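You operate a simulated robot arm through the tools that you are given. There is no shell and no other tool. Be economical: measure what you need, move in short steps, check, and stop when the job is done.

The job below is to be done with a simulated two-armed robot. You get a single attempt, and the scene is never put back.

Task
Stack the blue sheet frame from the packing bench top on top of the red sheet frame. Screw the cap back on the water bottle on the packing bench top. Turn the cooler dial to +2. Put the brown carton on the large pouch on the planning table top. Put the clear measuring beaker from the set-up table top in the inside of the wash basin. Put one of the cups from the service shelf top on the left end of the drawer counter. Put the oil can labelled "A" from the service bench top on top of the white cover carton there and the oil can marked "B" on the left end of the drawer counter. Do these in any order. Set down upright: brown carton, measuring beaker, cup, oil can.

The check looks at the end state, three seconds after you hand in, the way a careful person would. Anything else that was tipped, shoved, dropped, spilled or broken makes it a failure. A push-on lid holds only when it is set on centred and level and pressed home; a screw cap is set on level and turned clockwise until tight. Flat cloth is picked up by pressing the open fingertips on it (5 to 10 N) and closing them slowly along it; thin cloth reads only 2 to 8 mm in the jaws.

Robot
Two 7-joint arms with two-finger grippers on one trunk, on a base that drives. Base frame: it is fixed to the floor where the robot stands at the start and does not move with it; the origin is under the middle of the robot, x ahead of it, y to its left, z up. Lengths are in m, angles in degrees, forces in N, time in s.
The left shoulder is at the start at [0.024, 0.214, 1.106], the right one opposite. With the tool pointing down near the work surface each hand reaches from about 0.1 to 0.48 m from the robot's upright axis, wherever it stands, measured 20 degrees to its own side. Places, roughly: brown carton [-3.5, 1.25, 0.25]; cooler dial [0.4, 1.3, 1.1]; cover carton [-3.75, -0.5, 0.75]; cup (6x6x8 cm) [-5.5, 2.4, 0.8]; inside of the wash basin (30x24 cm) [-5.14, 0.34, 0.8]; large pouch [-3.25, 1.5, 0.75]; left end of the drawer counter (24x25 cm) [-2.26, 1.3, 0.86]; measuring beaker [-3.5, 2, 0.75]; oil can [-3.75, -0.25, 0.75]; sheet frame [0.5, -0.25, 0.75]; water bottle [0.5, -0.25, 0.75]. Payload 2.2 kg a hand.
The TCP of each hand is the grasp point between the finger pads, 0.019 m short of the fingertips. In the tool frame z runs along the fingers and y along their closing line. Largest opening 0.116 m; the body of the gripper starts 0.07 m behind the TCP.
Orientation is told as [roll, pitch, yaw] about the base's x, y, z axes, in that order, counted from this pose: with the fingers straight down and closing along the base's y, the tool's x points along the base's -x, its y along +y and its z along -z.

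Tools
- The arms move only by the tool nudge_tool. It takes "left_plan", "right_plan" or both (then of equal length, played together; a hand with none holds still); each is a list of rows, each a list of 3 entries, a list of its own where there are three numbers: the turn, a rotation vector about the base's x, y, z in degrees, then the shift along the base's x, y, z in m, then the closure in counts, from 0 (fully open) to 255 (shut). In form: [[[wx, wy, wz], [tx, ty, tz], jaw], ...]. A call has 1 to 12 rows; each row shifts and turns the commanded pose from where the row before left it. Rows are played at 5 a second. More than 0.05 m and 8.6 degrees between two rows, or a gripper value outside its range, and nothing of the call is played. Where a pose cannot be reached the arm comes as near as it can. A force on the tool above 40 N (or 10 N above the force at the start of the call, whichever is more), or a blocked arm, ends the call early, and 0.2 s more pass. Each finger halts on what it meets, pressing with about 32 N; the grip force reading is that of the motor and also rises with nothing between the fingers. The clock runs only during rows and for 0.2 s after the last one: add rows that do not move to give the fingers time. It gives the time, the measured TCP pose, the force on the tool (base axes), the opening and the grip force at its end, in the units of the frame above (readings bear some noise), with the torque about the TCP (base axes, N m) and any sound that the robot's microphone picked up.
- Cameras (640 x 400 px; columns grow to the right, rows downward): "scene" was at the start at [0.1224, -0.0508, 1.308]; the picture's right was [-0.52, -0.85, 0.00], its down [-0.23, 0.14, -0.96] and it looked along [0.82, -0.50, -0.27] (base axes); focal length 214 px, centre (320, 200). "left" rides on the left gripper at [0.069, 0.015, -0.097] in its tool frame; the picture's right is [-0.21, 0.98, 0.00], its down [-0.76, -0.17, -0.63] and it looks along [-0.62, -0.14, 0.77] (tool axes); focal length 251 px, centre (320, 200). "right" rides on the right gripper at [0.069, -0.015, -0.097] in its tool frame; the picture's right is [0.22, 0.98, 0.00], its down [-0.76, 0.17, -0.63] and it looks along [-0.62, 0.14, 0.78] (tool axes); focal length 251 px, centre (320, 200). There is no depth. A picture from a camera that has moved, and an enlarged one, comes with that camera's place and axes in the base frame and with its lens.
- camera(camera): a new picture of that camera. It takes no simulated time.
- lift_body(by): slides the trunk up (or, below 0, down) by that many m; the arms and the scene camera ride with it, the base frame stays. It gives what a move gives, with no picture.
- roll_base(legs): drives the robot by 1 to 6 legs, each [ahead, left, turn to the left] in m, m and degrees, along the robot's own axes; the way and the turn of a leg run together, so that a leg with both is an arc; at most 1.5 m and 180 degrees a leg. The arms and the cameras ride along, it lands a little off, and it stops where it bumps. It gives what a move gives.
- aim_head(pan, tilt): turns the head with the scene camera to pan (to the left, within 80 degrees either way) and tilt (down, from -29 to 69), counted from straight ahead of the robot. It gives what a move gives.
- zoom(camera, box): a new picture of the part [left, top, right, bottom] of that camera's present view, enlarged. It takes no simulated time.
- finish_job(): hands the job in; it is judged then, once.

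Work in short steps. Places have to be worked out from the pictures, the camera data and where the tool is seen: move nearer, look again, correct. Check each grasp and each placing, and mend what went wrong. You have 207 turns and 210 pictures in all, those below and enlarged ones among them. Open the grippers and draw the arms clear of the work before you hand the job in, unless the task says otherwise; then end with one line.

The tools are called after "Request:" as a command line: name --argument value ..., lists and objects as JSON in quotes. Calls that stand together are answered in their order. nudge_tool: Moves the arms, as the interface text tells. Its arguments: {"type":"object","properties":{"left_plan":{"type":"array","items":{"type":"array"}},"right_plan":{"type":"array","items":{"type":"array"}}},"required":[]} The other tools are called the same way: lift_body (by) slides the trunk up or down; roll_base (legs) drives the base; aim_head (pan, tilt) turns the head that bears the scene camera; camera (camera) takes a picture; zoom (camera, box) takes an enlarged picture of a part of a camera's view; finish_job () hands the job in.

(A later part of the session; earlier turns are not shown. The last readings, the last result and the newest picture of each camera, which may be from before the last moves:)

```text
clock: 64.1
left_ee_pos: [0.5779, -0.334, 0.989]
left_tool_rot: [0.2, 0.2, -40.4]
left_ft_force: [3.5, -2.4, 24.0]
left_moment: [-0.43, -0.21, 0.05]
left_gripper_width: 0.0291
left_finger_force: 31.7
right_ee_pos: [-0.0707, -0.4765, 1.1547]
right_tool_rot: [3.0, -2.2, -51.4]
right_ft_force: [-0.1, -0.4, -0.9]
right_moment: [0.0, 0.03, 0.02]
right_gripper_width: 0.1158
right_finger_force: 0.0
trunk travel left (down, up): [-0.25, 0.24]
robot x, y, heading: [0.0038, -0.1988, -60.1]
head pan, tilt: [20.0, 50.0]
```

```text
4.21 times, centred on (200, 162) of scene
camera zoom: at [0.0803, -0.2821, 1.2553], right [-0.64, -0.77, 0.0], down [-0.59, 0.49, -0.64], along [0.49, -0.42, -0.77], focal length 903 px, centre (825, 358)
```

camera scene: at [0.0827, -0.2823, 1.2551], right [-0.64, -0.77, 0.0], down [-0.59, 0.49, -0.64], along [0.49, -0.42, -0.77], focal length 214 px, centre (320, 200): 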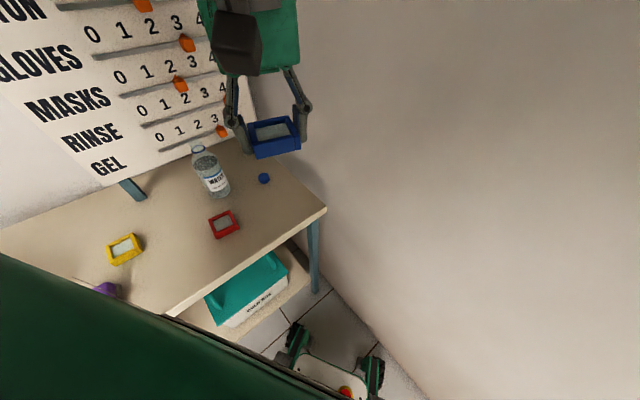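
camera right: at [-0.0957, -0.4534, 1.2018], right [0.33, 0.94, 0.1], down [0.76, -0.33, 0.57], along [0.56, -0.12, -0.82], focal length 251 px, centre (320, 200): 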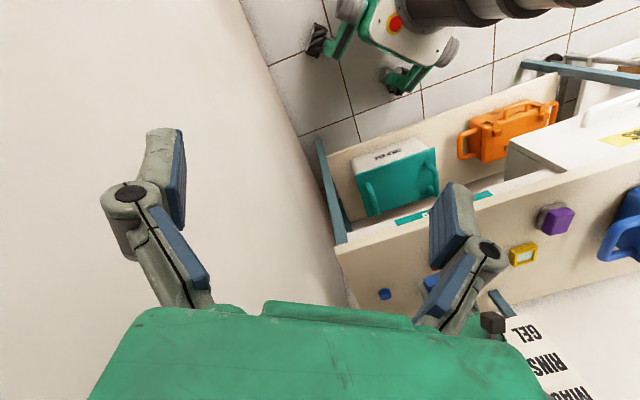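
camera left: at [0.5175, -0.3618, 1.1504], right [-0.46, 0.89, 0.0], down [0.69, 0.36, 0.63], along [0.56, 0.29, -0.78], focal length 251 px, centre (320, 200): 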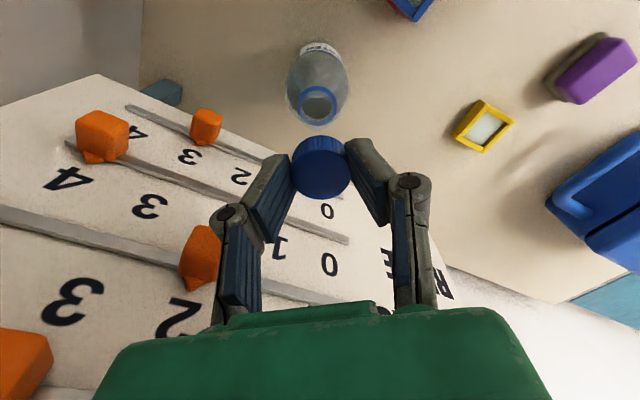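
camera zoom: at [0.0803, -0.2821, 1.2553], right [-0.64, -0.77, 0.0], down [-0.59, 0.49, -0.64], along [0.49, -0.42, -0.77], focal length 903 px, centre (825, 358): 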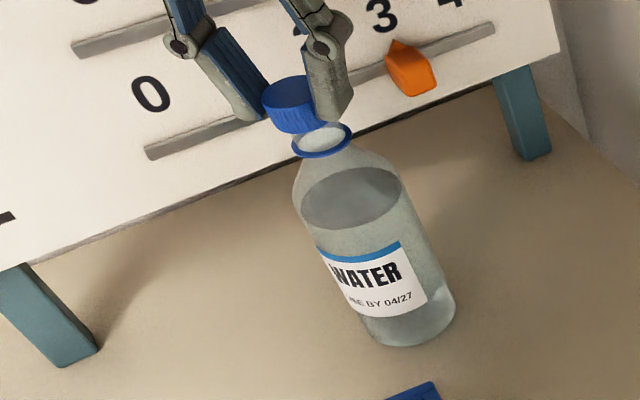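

Request:
zoom --camera "scene" --box '[175, 120, 225, 152]'

Request:
zoom --camera "left" --box '[270, 80, 370, 190]'

```text
12.50 times, centred on (200, 136) of scene
camera zoom: at [0.0803, -0.2821, 1.2553], right [-0.64, -0.77, 0.0], down [-0.59, 0.49, -0.64], along [0.49, -0.42, -0.77], focal length 2681 px, centre (1820, 1000)
```

zoom: 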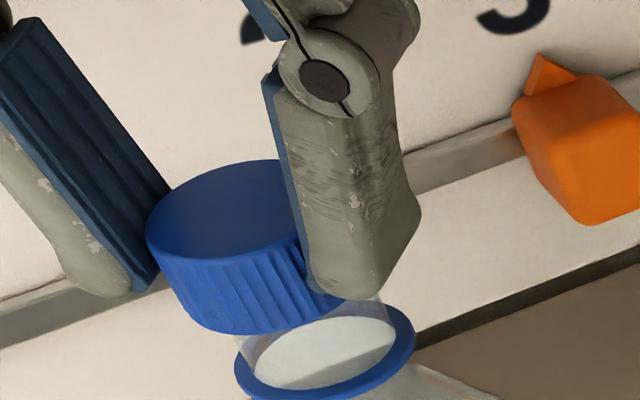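

```text
3.64 times, centred on (320, 135) of left
camera zoom: at [0.5349, -0.2773, 1.0856], right [0.8, 0.6, 0.0], down [0.47, -0.62, 0.63], along [0.38, -0.5, -0.78], focal length 914 px, centre (320, 436)
```

zoom: 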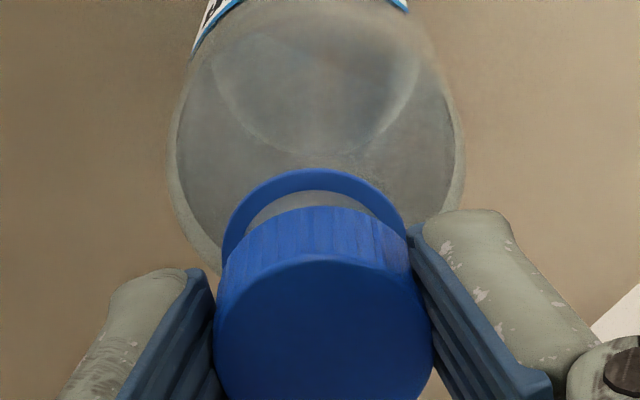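

The cap isn't seated: it rests off-centre and pushed the bottle. Raise 8 mm and re-measure.

Request:
nudge_tool --left_plan '[[[0, 0, 0], [0, 0, 0.004], 255], [[0, 0, 0], [0, 0, 0.006], 255], [[0, 0, 0], [0, 0, 0], 255]]'

Request:
zoom --camera "scene" --box '[160, 115, 240, 210]'

Request:
zoom --camera "scene" --box '[175, 120, 225, 152]'

Request:
zoom --camera "left" --box '[270, 80, 370, 190]'

```text
clock: 64.9
left_ee_pos: [0.5776, -0.332, 0.9981]
left_tool_rot: [0.2, 0.2, -40.3]
left_ft_force: [-0.7, 0.3, -0.9]
left_moment: [0.01, -0.02, -0.02]
left_gripper_width: 0.0295
left_finger_force: 31.7
right_ee_pos: [-0.0698, -0.4766, 1.1548]
right_tool_rot: [3.2, -2.2, -51.5]
right_ft_force: [0.2, -0.6, -0.2]
right_moment: [0.0, -0.02, 0.04]
right_gripper_width: 0.116
right_finger_force: 0.0
trunk travel left (down, up): [-0.25, 0.24]
robot x, y, heading: [-0.0007, -0.2057, -60.0]
head pan, tilt: [20.0, 50.0]
```

```text
4.21 times, centred on (200, 162) of scene
camera zoom: at [0.0803, -0.282, 1.255], right [-0.64, -0.77, 0.0], down [-0.59, 0.49, -0.64], along [0.49, -0.42, -0.77], focal length 903 px, centre (825, 358)
```

zoom: 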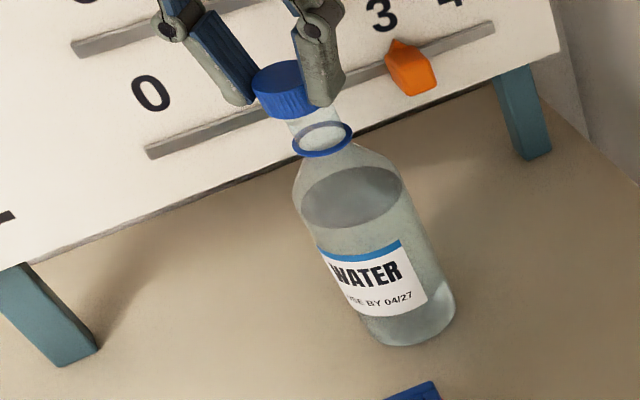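

```text
12.50 times, centred on (200, 136) of scene
camera zoom: at [0.0803, -0.282, 1.255], right [-0.64, -0.77, 0.0], down [-0.59, 0.49, -0.64], along [0.49, -0.42, -0.77], focal length 2681 px, centre (1820, 1000)
```

zoom: 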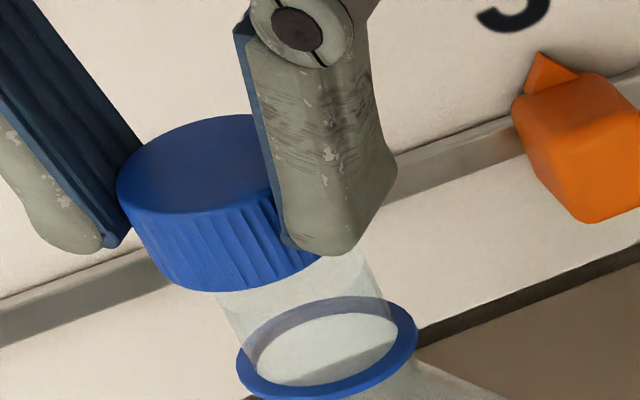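

```text
3.64 times, centred on (320, 135) of left
camera zoom: at [0.5347, -0.2769, 1.0948], right [0.79, 0.61, 0.0], down [0.47, -0.62, 0.63], along [0.38, -0.5, -0.78], focal length 914 px, centre (320, 436)
```

zoom: 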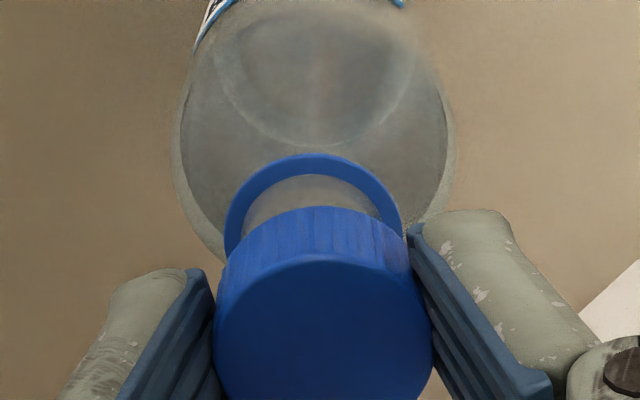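

Triangulated ring now [0.579,-0.337,0.945] (bottle nudged 5 mm); cap centre ≈[0.577,-0.3315]. Shift by (+2,−5.5) mm, turn back to +40° at this height and verify.

Request:
nudge_tool --left_plan '[[[0, 0, 8], [0.001, -0.003, 0], 255], [[0, 0, 8], [0.001, -0.0025, 0], 255], [[0, 0, 8], [0, 0, 0], 255], [[0, 0, 8], [0, 0, 0], 255], [[0, 0, 8], [0, 0, 0], 255], [[0, 0, 8], [0, 0, 0], 255], [[0, 0, 8], [0, 0, 0], 255], [[0, 0, 8], [0, 0, 0], 255], [[0, 0, 8], [0, 0, 0], 255], [[0, 0, 8], [0, 0, 0], 255], [[0, 0, 0], [0, 0, 0], 255]]'

Request:
zoom --camera "scene" --box '[175, 120, 225, 152]'

Request:
zoom --camera "left" --box '[270, 80, 370, 190]'

```text
clock: 67.3
left_ee_pos: [0.5796, -0.3394, 0.9974]
left_tool_rot: [0.2, 0.3, 39.9]
left_ft_force: [-0.1, 0.6, 0.2]
left_moment: [-0.01, 0.01, -0.01]
left_gripper_width: 0.0294
left_finger_force: 32.5
right_ee_pos: [-0.0684, -0.4761, 1.1545]
right_tool_rot: [3.0, -2.2, -51.4]
right_ft_force: [0.2, -0.2, -0.2]
right_moment: [0.01, 0.01, -0.04]
right_gripper_width: 0.1163
right_finger_force: 0.0
trunk travel left (down, up): [-0.25, 0.24]
robot x, y, heading: [-0.0016, -0.1987, -60.2]
head pan, tilt: [20.0, 50.0]
```

```text
12.50 times, centred on (200, 136) of scene
camera zoom: at [0.0798, -0.2822, 1.2551], right [-0.64, -0.77, 0.0], down [-0.59, 0.49, -0.64], along [0.49, -0.42, -0.77], focal length 2681 px, centre (1820, 1000)
```

zoom: 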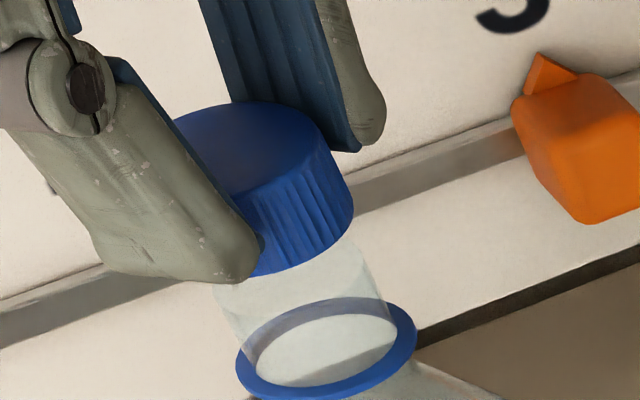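

```text
3.64 times, centred on (320, 135) of left
camera zoom: at [0.5176, -0.3713, 1.0955], right [-0.46, 0.89, 0.0], down [0.69, 0.36, 0.63], along [0.56, 0.29, -0.78], focal length 914 px, centre (320, 436)
```

zoom: 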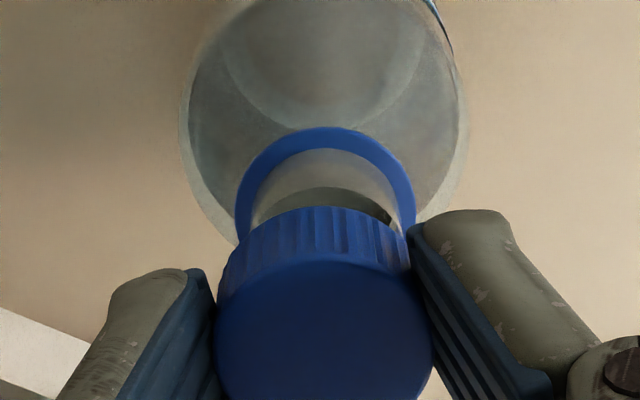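

Both views now agree that the cap is centred. Lower gently to contact.

Request:
nudge_tool --left_plan '[[[0, 0, 0], [0, 0, -0.004], 255], [[0, 0, 0], [0, 0, -0.003], 255], [[0, 0, 0], [0, 0, -0.001], 255], [[0, 0, 0], [0, 0, -0.001], 255], [[0, 0, 0], [0, 0, 0], 255]]'

Request:
zoom --camera "scene" --box '[175, 120, 225, 152]'

Request:
zoom --camera "left" --box '[270, 80, 370, 190]'

```text
clock: 68.5
left_ee_pos: [0.5789, -0.3379, 0.9895]
left_tool_rot: [0.3, 0.3, 39.8]
left_ft_force: [-0.2, -0.5, -0.4]
left_moment: [0.02, 0.02, 0.03]
left_gripper_width: 0.0297
left_finger_force: 31.6
right_ee_pos: [-0.0709, -0.4759, 1.1547]
right_tool_rot: [3.0, -2.2, -51.4]
right_ft_force: [-1.0, -0.5, -0.4]
right_moment: [0.0, 0.04, 0.03]
right_gripper_width: 0.1159
right_finger_force: 0.0
trunk travel left (down, up): [-0.25, 0.24]
robot x, y, heading: [-0.0025, -0.2039, -60.1]
head pan, tilt: [20.0, 50.0]
```

```text
12.50 times, centred on (200, 136) of scene
camera zoom: at [0.0796, -0.2822, 1.2551], right [-0.64, -0.77, 0.0], down [-0.59, 0.49, -0.64], along [0.49, -0.42, -0.77], focal length 2681 px, centre (1820, 1000)
```

zoom: 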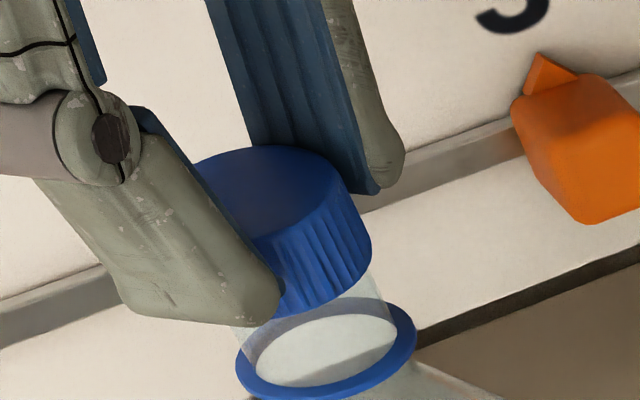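

```text
3.64 times, centred on (320, 135) of left
camera zoom: at [0.5175, -0.371, 1.0867], right [-0.46, 0.89, 0.0], down [0.69, 0.36, 0.63], along [0.56, 0.29, -0.78], focal length 914 px, centre (320, 436)
```

zoom: 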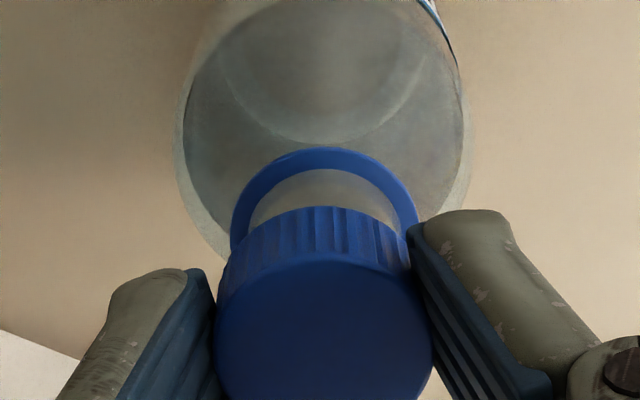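

No force where it touched before, so it's fitting over the neck. Continue down.

Request:
nudge_tool --left_plan '[[[0, 0, 0], [0, 0, -0.001], 255], [[0, 0, 0], [0, 0, -0.001], 255], [[0, 0, 0], [0, 0, -0.001], 255], [[0, 0, 0], [0, 0, 0], 255]]'

```text
clock: 69.5
left_ee_pos: [0.5785, -0.3373, 0.9843]
left_tool_rot: [0.4, 0.2, 39.9]
left_ft_force: [0.4, 0.0, 0.5]
left_moment: [0.01, 0.04, -0.04]
left_gripper_width: 0.0296
left_finger_force: 32.3
right_ee_pos: [-0.0697, -0.4769, 1.1555]
right_tool_rot: [3.0, -2.3, -51.5]
right_ft_force: [0.2, -0.9, -1.0]
right_moment: [-0.03, -0.01, 0.0]
right_gripper_width: 0.116
right_finger_force: 0.1
trunk travel left (down, up): [-0.25, 0.24]
robot x, y, heading: [-0.0025, -0.2047, -60.1]
head pan, tilt: [20.0, 50.0]
```

Request:
nudge_tool --left_plan '[[[0, 0, 0], [0, 0, -0.001], 255], [[0, 0, 0], [0, 0, -0.001], 255], [[0, 0, 0], [0, 0, -0.001], 255], [[0, 0, 0], [0, 0, 0], 255]]'

Request:
zoom --camera "scene" --box '[175, 120, 225, 152]'

```text
clock: 70.5
left_ee_pos: [0.5788, -0.3384, 0.9823]
left_tool_rot: [0.3, 0.3, 39.8]
left_ft_force: [-0.3, -0.2, -0.1]
left_moment: [0.0, -0.01, -0.03]
left_gripper_width: 0.0296
left_finger_force: 31.4
right_ee_pos: [-0.0698, -0.4764, 1.1544]
right_tool_rot: [3.0, -2.3, -51.5]
right_ft_force: [0.3, -0.8, 0.1]
right_moment: [0.0, 0.03, 0.02]
right_gripper_width: 0.1158
right_finger_force: 0.1
trunk travel left (down, up): [-0.25, 0.24]
robot x, y, heading: [-0.0004, -0.2015, -60.1]
head pan, tilt: [20.0, 50.0]
```

```text
12.50 times, centred on (200, 136) of scene
camera zoom: at [0.0788, -0.2824, 1.2552], right [-0.64, -0.77, 0.0], down [-0.59, 0.49, -0.64], along [0.49, -0.42, -0.77], focal length 2681 px, centre (1820, 1000)
```

zoom: 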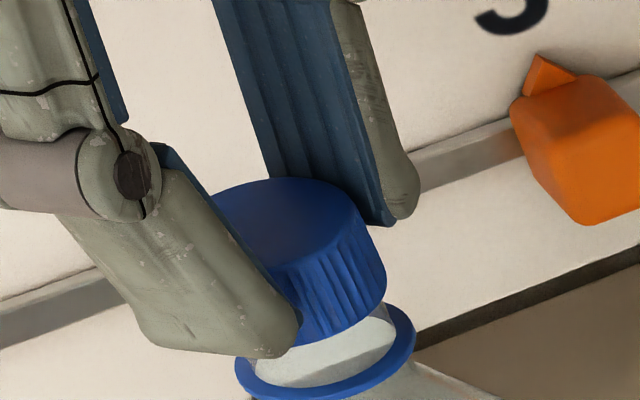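

Cap is over the neck. Continue down to contact in 1 mm steps.

Request:
nudge_tool --left_plan '[[[0, 0, 0], [0, 0, -0.001], 255], [[0, 0, 0], [0, 0, -0.001], 255], [[0, 0, 0], [0, 0, -0.001], 255], [[0, 0, 0], [0, 0, 0], 255]]'

```text
clock: 71.5
left_ee_pos: [0.5788, -0.3381, 0.9798]
left_tool_rot: [0.1, 0.3, 39.8]
left_ft_force: [-0.3, 0.0, -1.3]
left_moment: [-0.01, 0.04, 0.02]
left_gripper_width: 0.0296
left_finger_force: 32.1
right_ee_pos: [-0.0714, -0.4759, 1.1541]
right_tool_rot: [3.0, -2.2, -51.4]
right_ft_force: [-0.4, 0.5, 0.3]
right_moment: [0.0, -0.02, -0.04]
right_gripper_width: 0.116
right_finger_force: 0.1
trunk travel left (down, up): [-0.25, 0.24]
robot x, y, heading: [0.002, -0.2014, -59.7]
head pan, tilt: [20.0, 50.0]
```

Request:
nudge_tool --left_plan '[[[0, 0, 0], [0, 0, -0.001], 255], [[0, 0, 0], [0, 0, -0.001], 255], [[0, 0, 0], [0, 0, -0.001], 255], [[0, 0, 0], [0, 0, 0], 255]]'

Request:
zoom --camera "scene" --box '[175, 120, 225, 152]'

```text
clock: 72.5
left_ee_pos: [0.5798, -0.3373, 0.9794]
left_tool_rot: [0.2, 0.2, 39.8]
left_ft_force: [-2.2, 0.7, 16.9]
left_moment: [-0.01, 0.16, -0.01]
left_gripper_width: 0.0293
left_finger_force: 32.6
right_ee_pos: [-0.071, -0.4752, 1.1554]
right_tool_rot: [3.0, -2.4, -51.3]
right_ft_force: [-0.3, -0.5, 0.3]
right_moment: [-0.01, -0.01, 0.01]
right_gripper_width: 0.1161
right_finger_force: 0.0
trunk travel left (down, up): [-0.25, 0.24]
robot x, y, heading: [0.003, -0.2039, -59.9]
head pan, tilt: [20.0, 50.0]
```

```text
12.50 times, centred on (200, 136) of scene
camera zoom: at [0.0786, -0.2822, 1.2554], right [-0.64, -0.77, 0.0], down [-0.59, 0.49, -0.64], along [0.49, -0.42, -0.77], focal length 2681 px, centre (1820, 1000)
```

zoom: 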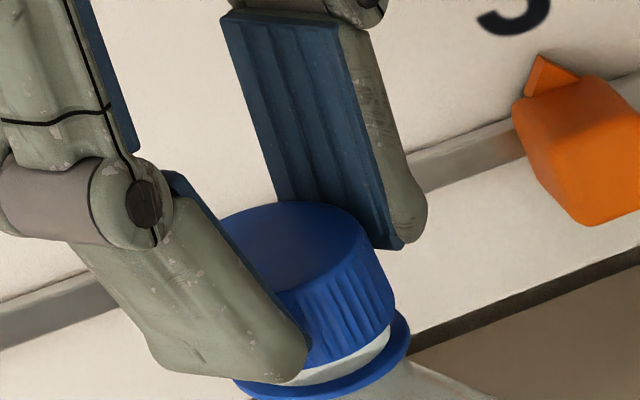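

Seated with 17 N, well centred. Now turn clockwise.

Request:
nudge_tool --left_plan '[[[0, 0, -8], [0, 0, 0], 255], [[0, 0, -8], [0, 0, 0], 255], [[0, 0, -8], [0, 0, -0.0002], 255], [[0, 0, -8], [0, 0, -0.0002], 255], [[0, 0, -8], [0, 0, -0.0002], 255], [[0, 0, -8], [0, 0, -0.0002], 255], [[0, 0, -8], [0, 0, -0.0002], 255], [[0, 0, -8], [0, 0, -0.0002], 255], [[0, 0, -8], [0, 0, -0.0002], 255], [[0, 0, -8], [0, 0, -0.0002], 255]]'

Request:
zoom --camera "scene" --box '[160, 115, 240, 210]'

```text
clock: 74.7
left_ee_pos: [0.5795, -0.3379, 0.9773]
left_tool_rot: [0.2, 0.0, -40.3]
left_ft_force: [0.4, 4.0, 22.7]
left_moment: [0.26, 0.2, -0.02]
left_gripper_width: 0.0295
left_finger_force: 32.4
right_ee_pos: [-0.0699, -0.476, 1.1553]
right_tool_rot: [3.1, -2.2, -51.4]
right_ft_force: [-0.1, 0.0, -0.3]
right_moment: [0.0, 0.02, 0.01]
right_gripper_width: 0.1158
right_finger_force: 0.0
trunk travel left (down, up): [-0.25, 0.24]
robot x, y, heading: [-0.0022, -0.2002, -59.9]
head pan, tilt: [20.0, 50.0]
```

```text
4.21 times, centred on (200, 162) of scene
camera zoom: at [0.0785, -0.2824, 1.2555], right [-0.64, -0.77, 0.0], down [-0.59, 0.49, -0.64], along [0.49, -0.42, -0.77], focal length 903 px, centre (825, 358)
```

zoom: 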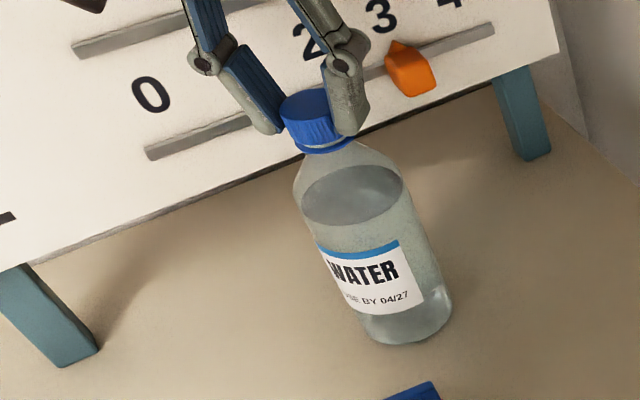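

It's threading (2 mm lower, bottle hardly turned). Continue the same stroke.

Request:
nudge_tool --left_plan '[[[0, 0, -8], [0, 0, -0.0002], 255], [[0, 0, -8], [0, 0, -0.0002], 255], [[0, 0, -8], [0, 0, -0.0002], 255], [[0, 0, -8], [0, 0, -0.0002], 255], [[0, 0, -8], [0, 0, -0.0002], 255], [[0, 0, -8], [0, 0, -0.0002], 255], [[0, 0, -8], [0, 0, -0.0002], 255], [[0, 0, -8], [0, 0, -0.0002], 255]]'

Request:
zoom --camera "scene" --box '[160, 115, 240, 210]'

```text
clock: 76.5
left_ee_pos: [0.5789, -0.3382, 0.9742]
left_tool_rot: [0.3, 0.0, -104.4]
left_ft_force: [2.4, 4.9, 28.6]
left_moment: [0.39, -0.04, 0.0]
left_gripper_width: 0.0294
left_finger_force: 32.1
right_ee_pos: [-0.0712, -0.4756, 1.1544]
right_tool_rot: [3.1, -2.1, -51.4]
right_ft_force: [0.2, -0.8, 0.1]
right_moment: [0.05, 0.0, -0.02]
right_gripper_width: 0.1157
right_finger_force: 0.1
trunk travel left (down, up): [-0.25, 0.24]
robot x, y, heading: [-0.0002, -0.2064, -60.0]
head pan, tilt: [20.0, 50.0]
```

```text
4.21 times, centred on (200, 162) of scene
camera zoom: at [0.0787, -0.2823, 1.2555], right [-0.64, -0.77, 0.0], down [-0.59, 0.49, -0.64], along [0.49, -0.42, -0.77], focal length 903 px, centre (825, 358)
```

zoom: 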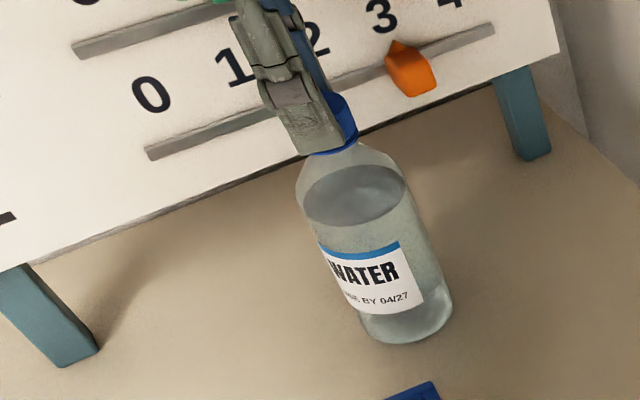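

Threading well. Re-grasp: open, lift slightly, turn back.

Request:
nudge_tool --left_plan '[[[0, 0, 0], [0, 0, 0.002], 255], [[0, 0, 0], [0, 0, 0], 150], [[0, 0, 0], [0, 0, 0.004], 150], [[0, 0, 8], [0, 0, 0.002], 150], [[0, 0, 8], [0, 0, 0], 150], [[0, 0, 8], [0, 0, 0], 150], [[0, 0, 8], [0, 0, 0], 150], [[0, 0, 8], [0, 0, 0], 150], [[0, 0, 8], [0, 0, 0], 150], [[0, 0, 8], [0, 0, 0], 150], [[0, 0, 8], [0, 0, 0], 150], [[0, 0, 8], [0, 0, 0], 150]]'

Request:
zoom --camera "scene" --box '[160, 115, 240, 210]'

```text
clock: 79.1
left_ee_pos: [0.5803, -0.3372, 0.9807]
left_tool_rot: [0.2, 0.1, -32.0]
left_ft_force: [-0.3, -0.2, -0.2]
left_moment: [-0.01, -0.02, 0.01]
left_gripper_width: 0.0478
left_finger_force: 0.0
right_ee_pos: [-0.0701, -0.4768, 1.154]
right_tool_rot: [3.0, -2.2, -51.4]
right_ft_force: [0.3, 0.5, -0.5]
right_moment: [0.02, 0.01, 0.0]
right_gripper_width: 0.116
right_finger_force: 0.0
trunk travel left (down, up): [-0.25, 0.24]
robot x, y, heading: [0.001, -0.1995, -60.1]
head pan, tilt: [20.0, 50.0]
```

```text
4.21 times, centred on (200, 162) of scene
camera zoom: at [0.0792, -0.2822, 1.2551], right [-0.64, -0.77, 0.0], down [-0.59, 0.49, -0.64], along [0.49, -0.42, -0.77], focal length 903 px, centre (825, 358)
```

zoom: 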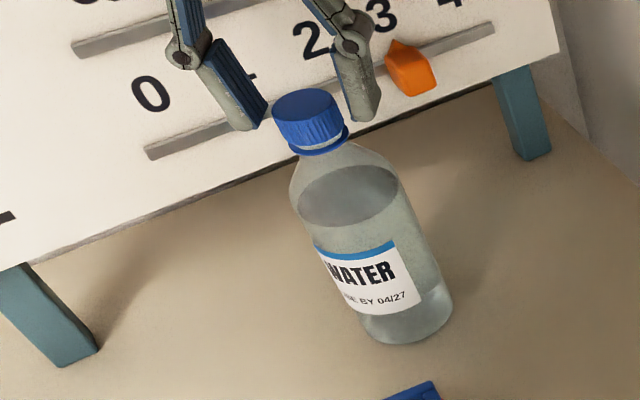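

Request:
nudge_tool --left_plan '[[[0, 0, 8], [0, 0, 0], 150], [[0, 0, 8], [0, 0, 0], 150], [[0, 0, 8], [0, 0, 0], 150], [[0, 0, 8], [0, 0, 0], 150], [[0, 0, 8], [0, 0, 0], 150], [[0, 0, 8], [0, 0, 0], 150], [[0, 0, 8], [0, 0, 0], 150], [[0, 0, 8], [0, 0, 0], 150], [[0, 0, 8], [0, 0, 0], 150], [[0, 0, 0], [0, 0, 0], 150]]'

Request:
zoom --camera "left" --box '[250, 80, 390, 220]'

Request:
zoom --camera "scene" --box '[175, 120, 225, 152]'

```text
clock: 81.3
left_ee_pos: [0.5792, -0.3377, 0.9815]
left_tool_rot: [0.2, 0.3, 39.9]
left_ft_force: [-0.5, 0.5, 0.3]
left_moment: [0.02, 0.05, 0.02]
left_gripper_width: 0.0482
left_finger_force: 0.0
right_ee_pos: [-0.0706, -0.4753, 1.1554]
right_tool_rot: [3.1, -2.2, -51.4]
right_ft_force: [1.1, 0.4, 0.0]
right_moment: [-0.01, -0.01, 0.02]
right_gripper_width: 0.1159
right_finger_force: 0.0
trunk travel left (down, up): [-0.25, 0.24]
robot x, y, heading: [0.0017, -0.2023, -60.1]
head pan, tilt: [20.0, 50.0]
```

```text
2.86 times, centred on (320, 150) of left
camera zoom: at [0.5173, -0.371, 1.0786], right [-0.46, 0.89, 0.0], down [0.69, 0.36, 0.63], along [0.56, 0.29, -0.78], focal length 718 px, centre (320, 343)
```

zoom: 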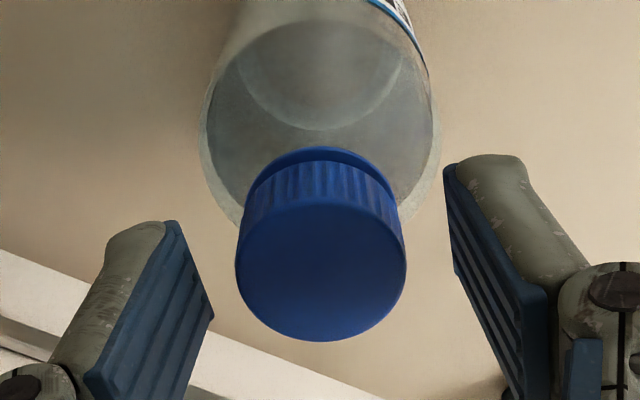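

```text
12.50 times, centred on (200, 136) of scene
camera zoom: at [0.0787, -0.2824, 1.2551], right [-0.64, -0.77, 0.0], down [-0.59, 0.49, -0.64], along [0.49, -0.42, -0.77], focal length 2681 px, centre (1820, 1000)
```

zoom: 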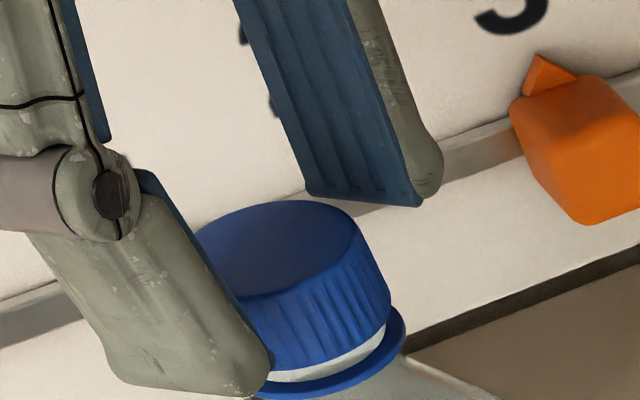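

Cap sits level on the neck. Shift 2 mm, lower and re-grip for another stroke.

Request:
nudge_tool --left_plan '[[[0, 0, 0], [0.002, 0.001, -0.003], 150], [[0, 0, 0], [0, 0, -0.003], 150], [[0, 0, 0], [0, 0, 0], 170], [[0, 0, 0], [0, 0, 0], 255], [[0, 0, 0], [0, 0, 0], 255]]'

Request:
nudge_tool --left_plan '[[[0, 0, -8], [0, 0, -0.001], 255], [[0, 0, -8], [0, 0, -0.0005], 255], [[0, 0, -8], [0, 0, -0.0003], 255], [[0, 0, -8], [0, 0, -0.0003], 255], [[0, 0, -8], [0, 0, -0.0003], 255], [[0, 0, -8], [0, 0, -0.0002], 255], [[0, 0, -8], [0, 0, -0.0002], 255], [[0, 0, -8], [0, 0, -0.0002], 255], [[0, 0, -8], [0, 0, -0.0002], 255], [[0, 0, -8], [0, 0, -0.0002], 255]]'

Request:
zoom --camera "scene" --box '[160, 115, 240, 210]'

```text
clock: 82.5
left_ee_pos: [0.5803, -0.3369, 0.9764]
left_tool_rot: [0.2, 0.3, 39.8]
left_ft_force: [0.7, -0.3, -0.1]
left_moment: [-0.01, -0.03, 0.03]
left_gripper_width: 0.0291
left_finger_force: 32.0
right_ee_pos: [-0.0701, -0.4761, 1.1547]
right_tool_rot: [3.0, -2.2, -51.4]
right_ft_force: [-0.4, 0.8, 0.3]
right_moment: [-0.01, -0.01, 0.02]
right_gripper_width: 0.1163
right_finger_force: 0.1
trunk travel left (down, up): [-0.25, 0.24]
robot x, y, heading: [-0.0024, -0.2007, -60.1]
head pan, tilt: [20.0, 50.0]
```

```text
clock: 84.7
left_ee_pos: [0.5813, -0.3389, 0.9736]
left_tool_rot: [0.3, -0.1, -40.5]
left_ft_force: [3.7, 4.1, 32.8]
left_moment: [0.21, -0.05, 0.03]
left_gripper_width: 0.0291
left_finger_force: 32.0
right_ee_pos: [-0.0709, -0.475, 1.1551]
right_tool_rot: [3.0, -2.2, -51.4]
right_ft_force: [-0.3, -0.5, -0.8]
right_moment: [-0.01, -0.02, 0.0]
right_gripper_width: 0.1159
right_finger_force: 0.0
trunk travel left (down, up): [-0.25, 0.24]
robot x, y, heading: [0.004, -0.2011, -59.7]
head pan, tilt: [20.0, 50.0]
```

```text
4.21 times, centred on (200, 162) of scene
camera zoom: at [0.0787, -0.2822, 1.2556], right [-0.64, -0.77, 0.0], down [-0.59, 0.49, -0.64], along [0.49, -0.42, -0.77], focal length 903 px, centre (825, 358)
```

zoom: 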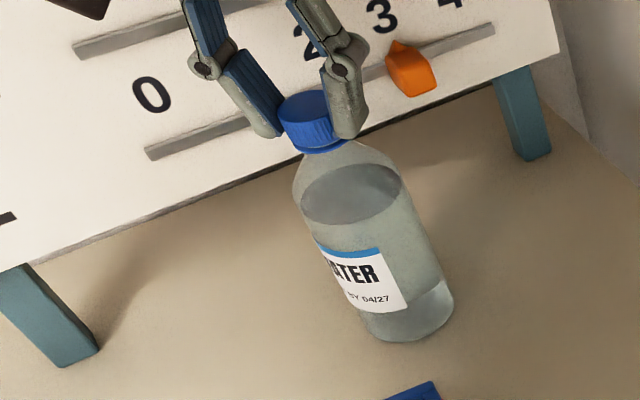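

Request:
zoom --camera "scene" --box '[175, 120, 225, 152]'

Request:
zoom --camera "left" --box '[270, 80, 370, 190]'

```text
12.50 times, centred on (200, 136) of scene
camera zoom: at [0.0787, -0.2822, 1.2556], right [-0.64, -0.77, 0.0], down [-0.59, 0.49, -0.64], along [0.49, -0.42, -0.77], focal length 2681 px, centre (1820, 1000)
```

zoom: 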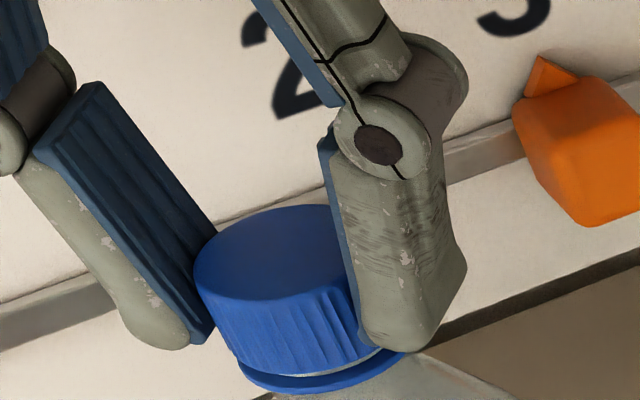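

```text
3.64 times, centred on (320, 135) of left
camera zoom: at [0.5389, -0.2815, 1.07], right [0.8, 0.61, 0.0], down [0.47, -0.62, 0.63], along [0.39, -0.5, -0.77], focal length 914 px, centre (320, 436)
```

zoom: 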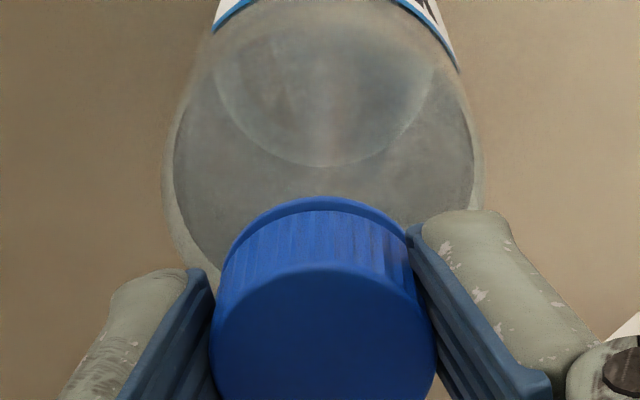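

A small gap to the ring remains. Continue the stroke and see whether the bottle turns with it (tight).

Request:
nudge_tool --left_plan '[[[0, 0, -8], [0, 0, 0], 255], [[0, 0, -8], [0, 0, 0], 255], [[0, 0, -8], [0, 0, 0], 255], [[0, 0, -8], [0, 0, 0], 255], [[0, 0, -8], [0, 0, 0], 255], [[0, 0, -8], [0, 0, 0], 255], [[0, 0, -8], [0, 0, 0], 255], [[0, 0, -8], [0, 0, 0], 255]]'

Request:
zoom --camera "scene" --box '[160, 115, 240, 210]'

```text
clock: 86.5
left_ee_pos: [0.5793, -0.3365, 0.9729]
left_tool_rot: [0.3, 0.1, -104.3]
left_ft_force: [-4.0, 0.0, 20.2]
left_moment: [-0.02, 0.18, 0.02]
left_gripper_width: 0.0295
left_finger_force: 31.8
right_ee_pos: [-0.0714, -0.4755, 1.155]
right_tool_rot: [3.1, -2.2, -51.4]
right_ft_force: [-0.1, 0.2, 0.4]
right_moment: [0.03, -0.02, -0.03]
right_gripper_width: 0.116
right_finger_force: 0.0
trunk travel left (down, up): [-0.25, 0.24]
robot x, y, heading: [0.0022, -0.199, -59.9]
head pan, tilt: [20.0, 50.0]
```

```text
4.21 times, centred on (200, 162) of scene
camera zoom: at [0.0785, -0.2822, 1.2554], right [-0.64, -0.77, 0.0], down [-0.59, 0.49, -0.64], along [0.49, -0.42, -0.77], focal length 903 px, centre (825, 358)
```

zoom: 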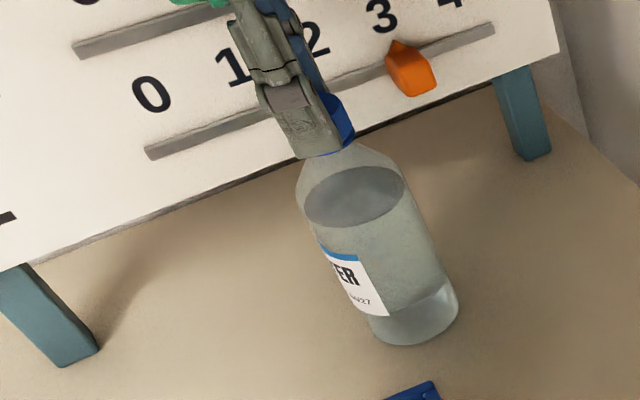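

Bottle turned only partly with it, so the cap still advances. Another stroke.

Request:
nudge_tool --left_plan '[[[0, 0, 0], [0, 0, 0.002], 255], [[0, 0, 0], [0, 0, 0], 150], [[0, 0, 0], [0, 0, 0.004], 150], [[0, 0, 8.5], [0, 0, 0.002], 150], [[0, 0, 8.5], [0, 0, 0], 150], [[0, 0, 8.5], [0, 0, 0], 150], [[0, 0, 8.5], [0, 0, 0], 150], [[0, 0, 8.5], [0, 0, 0], 150], [[0, 0, 8.5], [0, 0, 0], 150], [[0, 0, 8.5], [0, 0, 0], 150], [[0, 0, 8.5], [0, 0, 0], 150], [[0, 0, 8.5], [0, 0, 0], 150]]'

Request:
nudge_tool --left_plan '[[[0, 0, 8.5], [0, 0, 0], 150], [[0, 0, 8.5], [0, 0, 0], 150], [[0, 0, 8.5], [0, 0, 0], 150], [[0, 0, 8.5], [0, 0, 0], 150], [[0, 0, 8.5], [0, 0, 0], 150], [[0, 0, 8.5], [0, 0, 0], 150], [[0, 0, 8.5], [0, 0, 0], 150], [[0, 0, 8.5], [0, 0, 0], 150], [[0, 0, 0], [0, 0, -0.003], 150], [[0, 0, 0], [0, 0, -0.003], 160]]'

Request:
zoom --camera "left" --box '[250, 80, 390, 220]'

Request:
zoom --camera "scene" --box '[175, 120, 225, 152]'

```text
clock: 89.1
left_ee_pos: [0.5806, -0.3365, 0.9807]
left_tool_rot: [0.1, 0.1, -27.5]
left_ft_force: [0.2, 0.0, -0.3]
left_moment: [0.0, -0.01, -0.02]
left_gripper_width: 0.0478
left_finger_force: 0.0
right_ee_pos: [-0.0709, -0.4769, 1.1537]
right_tool_rot: [3.0, -2.3, -51.4]
right_ft_force: [0.1, -0.4, 0.2]
right_moment: [0.01, -0.01, 0.0]
right_gripper_width: 0.1161
right_finger_force: 0.1
trunk travel left (down, up): [-0.25, 0.24]
robot x, y, heading: [0.0012, -0.2036, -60.1]
head pan, tilt: [20.0, 50.0]
```

```text
clock: 91.3
left_ee_pos: [0.5815, -0.3368, 0.9743]
left_tool_rot: [0.3, 0.4, 40.4]
left_ft_force: [0.3, -0.4, 0.3]
left_moment: [-0.02, -0.02, 0.0]
left_gripper_width: 0.0435
left_finger_force: 0.0
right_ee_pos: [-0.071, -0.4757, 1.1548]
right_tool_rot: [3.1, -2.3, -51.4]
right_ft_force: [-0.4, -0.3, 0.9]
right_moment: [0.0, 0.03, 0.04]
right_gripper_width: 0.1161
right_finger_force: 0.1
trunk travel left (down, up): [-0.25, 0.24]
robot x, y, heading: [-0.0017, -0.2024, -60.2]
head pan, tilt: [20.0, 50.0]
```

```text
2.86 times, centred on (320, 150) of left
camera zoom: at [0.5203, -0.3706, 1.072], right [-0.47, 0.88, 0.0], down [0.69, 0.36, 0.63], along [0.55, 0.3, -0.78], focal length 718 px, centre (320, 343)
```

zoom: 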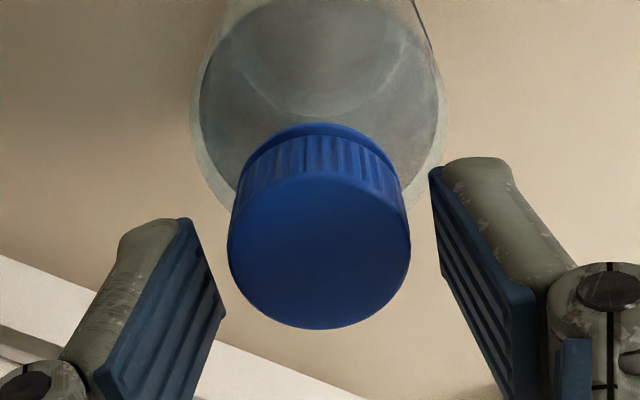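

```text
12.50 times, centred on (200, 136) of scene
camera zoom: at [0.0786, -0.2824, 1.2552], right [-0.64, -0.77, 0.0], down [-0.59, 0.49, -0.64], along [0.49, -0.42, -0.77], focal length 2681 px, centre (1820, 1000)
```

zoom: 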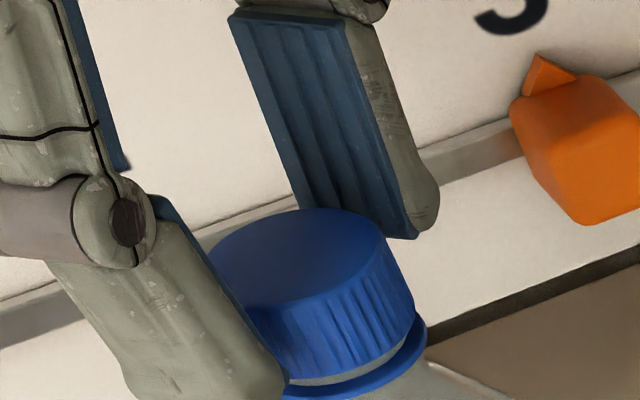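

Request:
nudge_tool --left_plan '[[[0, 0, 0], [0, 0, -0.001], 200], [[0, 0, 0], [0, 0, 0], 255], [[0, 0, 0], [0, 0, -0.001], 255], [[0, 0, -8], [0, 0, -0.0005], 255], [[0, 0, -8], [0, 0, -0.0003], 255], [[0, 0, -8], [0, 0, -0.0003], 255], [[0, 0, -8], [0, 0, -0.0003], 255], [[0, 0, -8], [0, 0, -0.0002], 255], [[0, 0, -8], [0, 0, -0.0002], 255], [[0, 0, -8], [0, 0, -0.0002], 255], [[0, 0, -8], [0, 0, -0.0002], 255], [[0, 0, -8], [0, 0, -0.0002], 255]]'

Request:
zoom --camera "scene" --box '[160, 115, 240, 210]'

Request:
nudge_tool --left_plan '[[[0, 0, -8], [0, 0, 0], 255], [[0, 0, -8], [0, 0, 0], 255], [[0, 0, -8], [0, 0, 0], 255], [[0, 0, -8], [0, 0, 0], 255], [[0, 0, -8], [0, 0, 0], 255], [[0, 0, -8], [0, 0, 0], 255], [[0, 0, -8], [0, 0, 0], 255], [[0, 0, -8], [0, 0, 0], 255], [[0, 0, -8], [0, 0, 0], 255]]'

Request:
zoom --camera "scene" --box '[160, 115, 240, 210]'

```text
clock: 93.9
left_ee_pos: [0.5798, -0.3372, 0.973]
left_tool_rot: [0.2, 0.0, -31.8]
left_ft_force: [-0.6, -0.6, 36.4]
left_moment: [0.01, 0.15, 0.01]
left_gripper_width: 0.0295
left_finger_force: 32.5
right_ee_pos: [-0.0719, -0.4761, 1.1546]
right_tool_rot: [3.2, -2.3, -51.4]
right_ft_force: [0.2, -0.3, 0.4]
right_moment: [0.02, 0.0, 0.03]
right_gripper_width: 0.1161
right_finger_force: 0.1
trunk travel left (down, up): [-0.25, 0.24]
robot x, y, heading: [-0.001, -0.202, -60.3]
head pan, tilt: [20.0, 50.0]
```

```text
4.21 times, centred on (200, 162) of scene
camera zoom: at [0.0768, -0.2825, 1.2557], right [-0.64, -0.77, 0.0], down [-0.59, 0.49, -0.64], along [0.49, -0.42, -0.76], focal length 903 px, centre (825, 358)
```

zoom: 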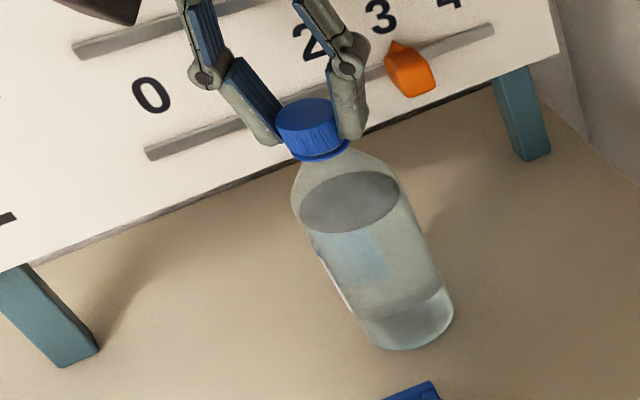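

```text
clock: 95.9
left_ee_pos: [0.5807, -0.3371, 0.9701]
left_tool_rot: [0.2, 0.1, -103.8]
left_ft_force: [-1.4, -0.7, 17.8]
left_moment: [-0.01, 0.01, 0.06]
left_gripper_width: 0.0292
left_finger_force: 31.6
right_ee_pos: [-0.0724, -0.4758, 1.1557]
right_tool_rot: [2.9, -2.3, -51.5]
right_ft_force: [-0.2, 1.3, 1.2]
right_moment: [-0.02, -0.03, 0.0]
right_gripper_width: 0.1158
right_finger_force: 0.0
trunk travel left (down, up): [-0.25, 0.24]
robot x, y, heading: [0.0014, -0.2005, -59.9]
head pan, tilt: [20.0, 50.0]
```

```text
4.21 times, centred on (200, 162) of scene
camera zoom: at [0.0769, -0.2825, 1.2554], right [-0.64, -0.77, 0.0], down [-0.59, 0.49, -0.64], along [0.49, -0.42, -0.76], focal length 903 px, centre (825, 358)
```

zoom: 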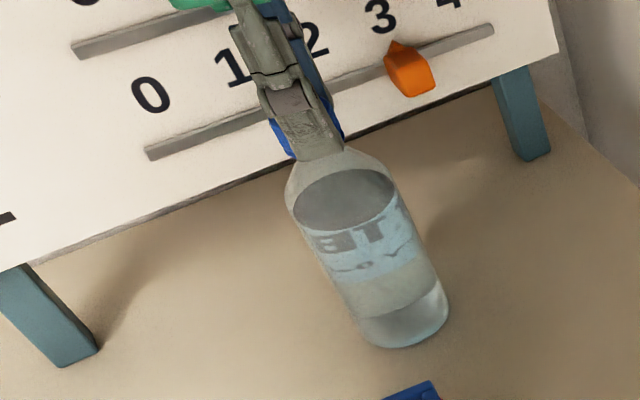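

The bottle now turns 1:1 with the cap, so it seems tight. Release and inspect.

Request:
nudge_tool --left_plan '[[[0, 0, 0], [0, 0, 0.002], 255], [[0, 0, 0], [0, 0, 0], 200], [[0, 0, 0], [0, 0, 0], 130], [[0, 0, 0], [0, 0, 0.01], 130], [[0, 0, 0], [0, 0, 0.03], 110], [[0, 0, 0], [0, 0, 0.03], 110], [[0, 0, 0], [0, 0, 0], 110]]'

Request:
zoom --camera "scene" --box '[160, 115, 240, 210]'

Request:
zoom --camera "scene" --box '[175, 120, 225, 152]'

```text
clock: 97.5
left_ee_pos: [0.5807, -0.3378, 1.0438]
left_tool_rot: [0.4, 0.0, -103.7]
left_ft_force: [-0.2, 0.1, -0.1]
left_moment: [-0.05, 0.0, -0.01]
left_gripper_width: 0.0657
left_finger_force: 0.2
right_ee_pos: [-0.0732, -0.4755, 1.1544]
right_tool_rot: [3.0, -2.3, -51.4]
right_ft_force: [0.2, -0.5, 0.0]
right_moment: [0.01, -0.03, 0.02]
right_gripper_width: 0.1162
right_finger_force: 0.1
trunk travel left (down, up): [-0.25, 0.24]
robot x, y, heading: [0.0037, -0.1996, -60.2]
head pan, tilt: [20.0, 50.0]
```

```text
4.21 times, centred on (200, 162) of scene
camera zoom: at [0.0773, -0.2824, 1.2552], right [-0.64, -0.77, 0.0], down [-0.59, 0.49, -0.64], along [0.49, -0.42, -0.76], focal length 903 px, centre (825, 358)
```

zoom: 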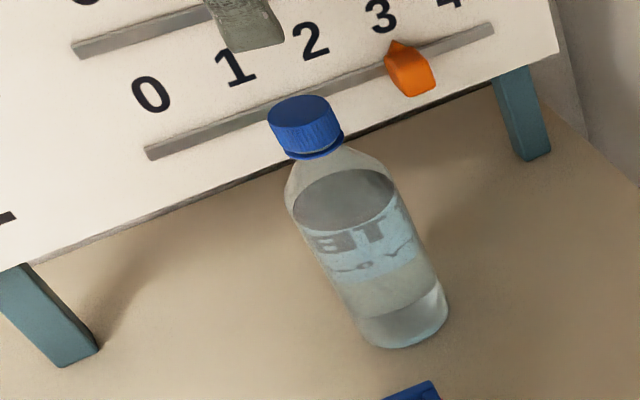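

```text
12.50 times, centred on (200, 136) of scene
camera zoom: at [0.0773, -0.2824, 1.2552], right [-0.64, -0.77, 0.0], down [-0.59, 0.49, -0.64], along [0.49, -0.42, -0.76], focal length 2681 px, centre (1820, 1000)
```

zoom: 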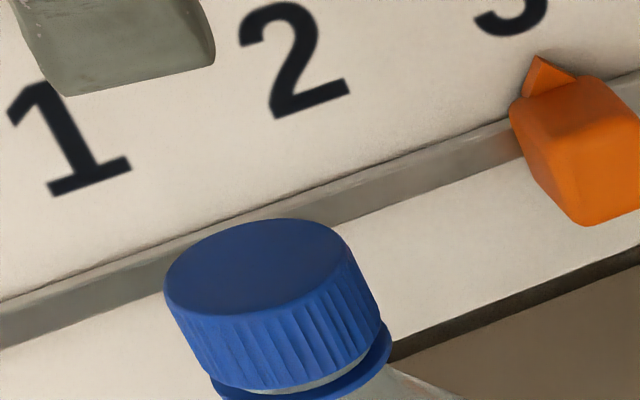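

I'll verify tightness with one more stroke with no downward push. Turn back first and look at cap level from the hand camera.

Request:
nudge_tool --left_plan '[[[0, 0, 8], [0, 0, -0.02], 130], [[0, 0, 8], [0, 0, -0.02], 130], [[0, 0, 8], [0, 0, -0.01], 130], [[0, 0, 8], [0, 0, 0], 130], [[0, 0, 8], [0, 0, 0], 130], [[0, 0, 8], [0, 0, 0], 130], [[0, 0, 8], [0, 0, 0], 130], [[0, 0, 8], [0, 0, 0], 130], [[0, 0, 8], [0, 0, 0], 130], [[0, 0, 0], [0, 0, 0], 130]]'

Request:
zoom --camera "left" --box '[250, 60, 390, 200]'

Request:
zoom --camera "scene" --box '[170, 120, 230, 160]'

```text
clock: 99.7
left_ee_pos: [0.5798, -0.3368, 0.9919]
left_tool_rot: [0.2, 0.0, -31.6]
left_ft_force: [-0.1, 0.3, -0.8]
left_moment: [0.02, -0.01, 0.03]
left_gripper_width: 0.0569
left_finger_force: 0.1
right_ee_pos: [-0.0718, -0.4758, 1.1546]
right_tool_rot: [3.1, -2.2, -51.5]
right_ft_force: [-0.3, -0.1, 0.1]
right_moment: [0.01, 0.0, 0.0]
right_gripper_width: 0.1163
right_finger_force: 0.0
trunk travel left (down, up): [-0.25, 0.24]
robot x, y, heading: [-0.0036, -0.2026, -60.4]
head pan, tilt: [20.0, 50.0]
```

```text
2.86 times, centred on (320, 130) of left
camera zoom: at [0.5297, -0.2887, 1.0896], right [0.69, 0.72, 0.0], down [0.56, -0.54, 0.63], along [0.46, -0.44, -0.78], focal length 718 px, centre (320, 400)
```

zoom: 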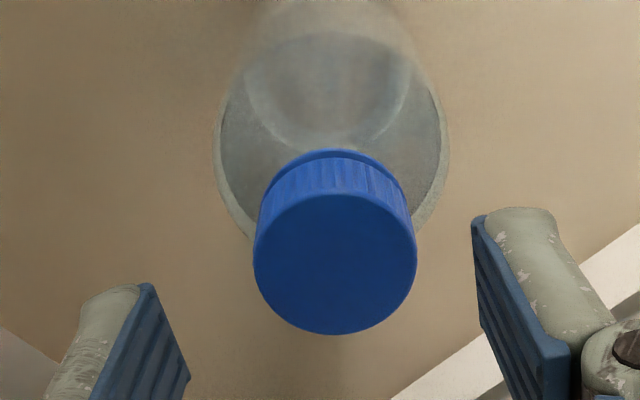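

```text
10.00 times, centred on (200, 140) of scene
camera zoom: at [0.0775, -0.2824, 1.2553], right [-0.64, -0.77, 0.0], down [-0.59, 0.49, -0.64], along [0.49, -0.42, -0.76], focal length 2145 px, centre (1520, 800)
```

zoom: 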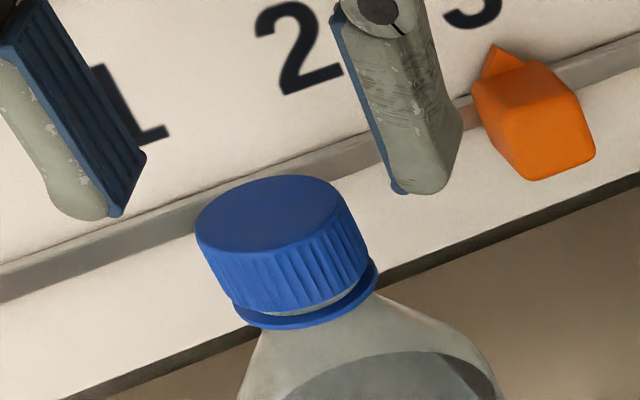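

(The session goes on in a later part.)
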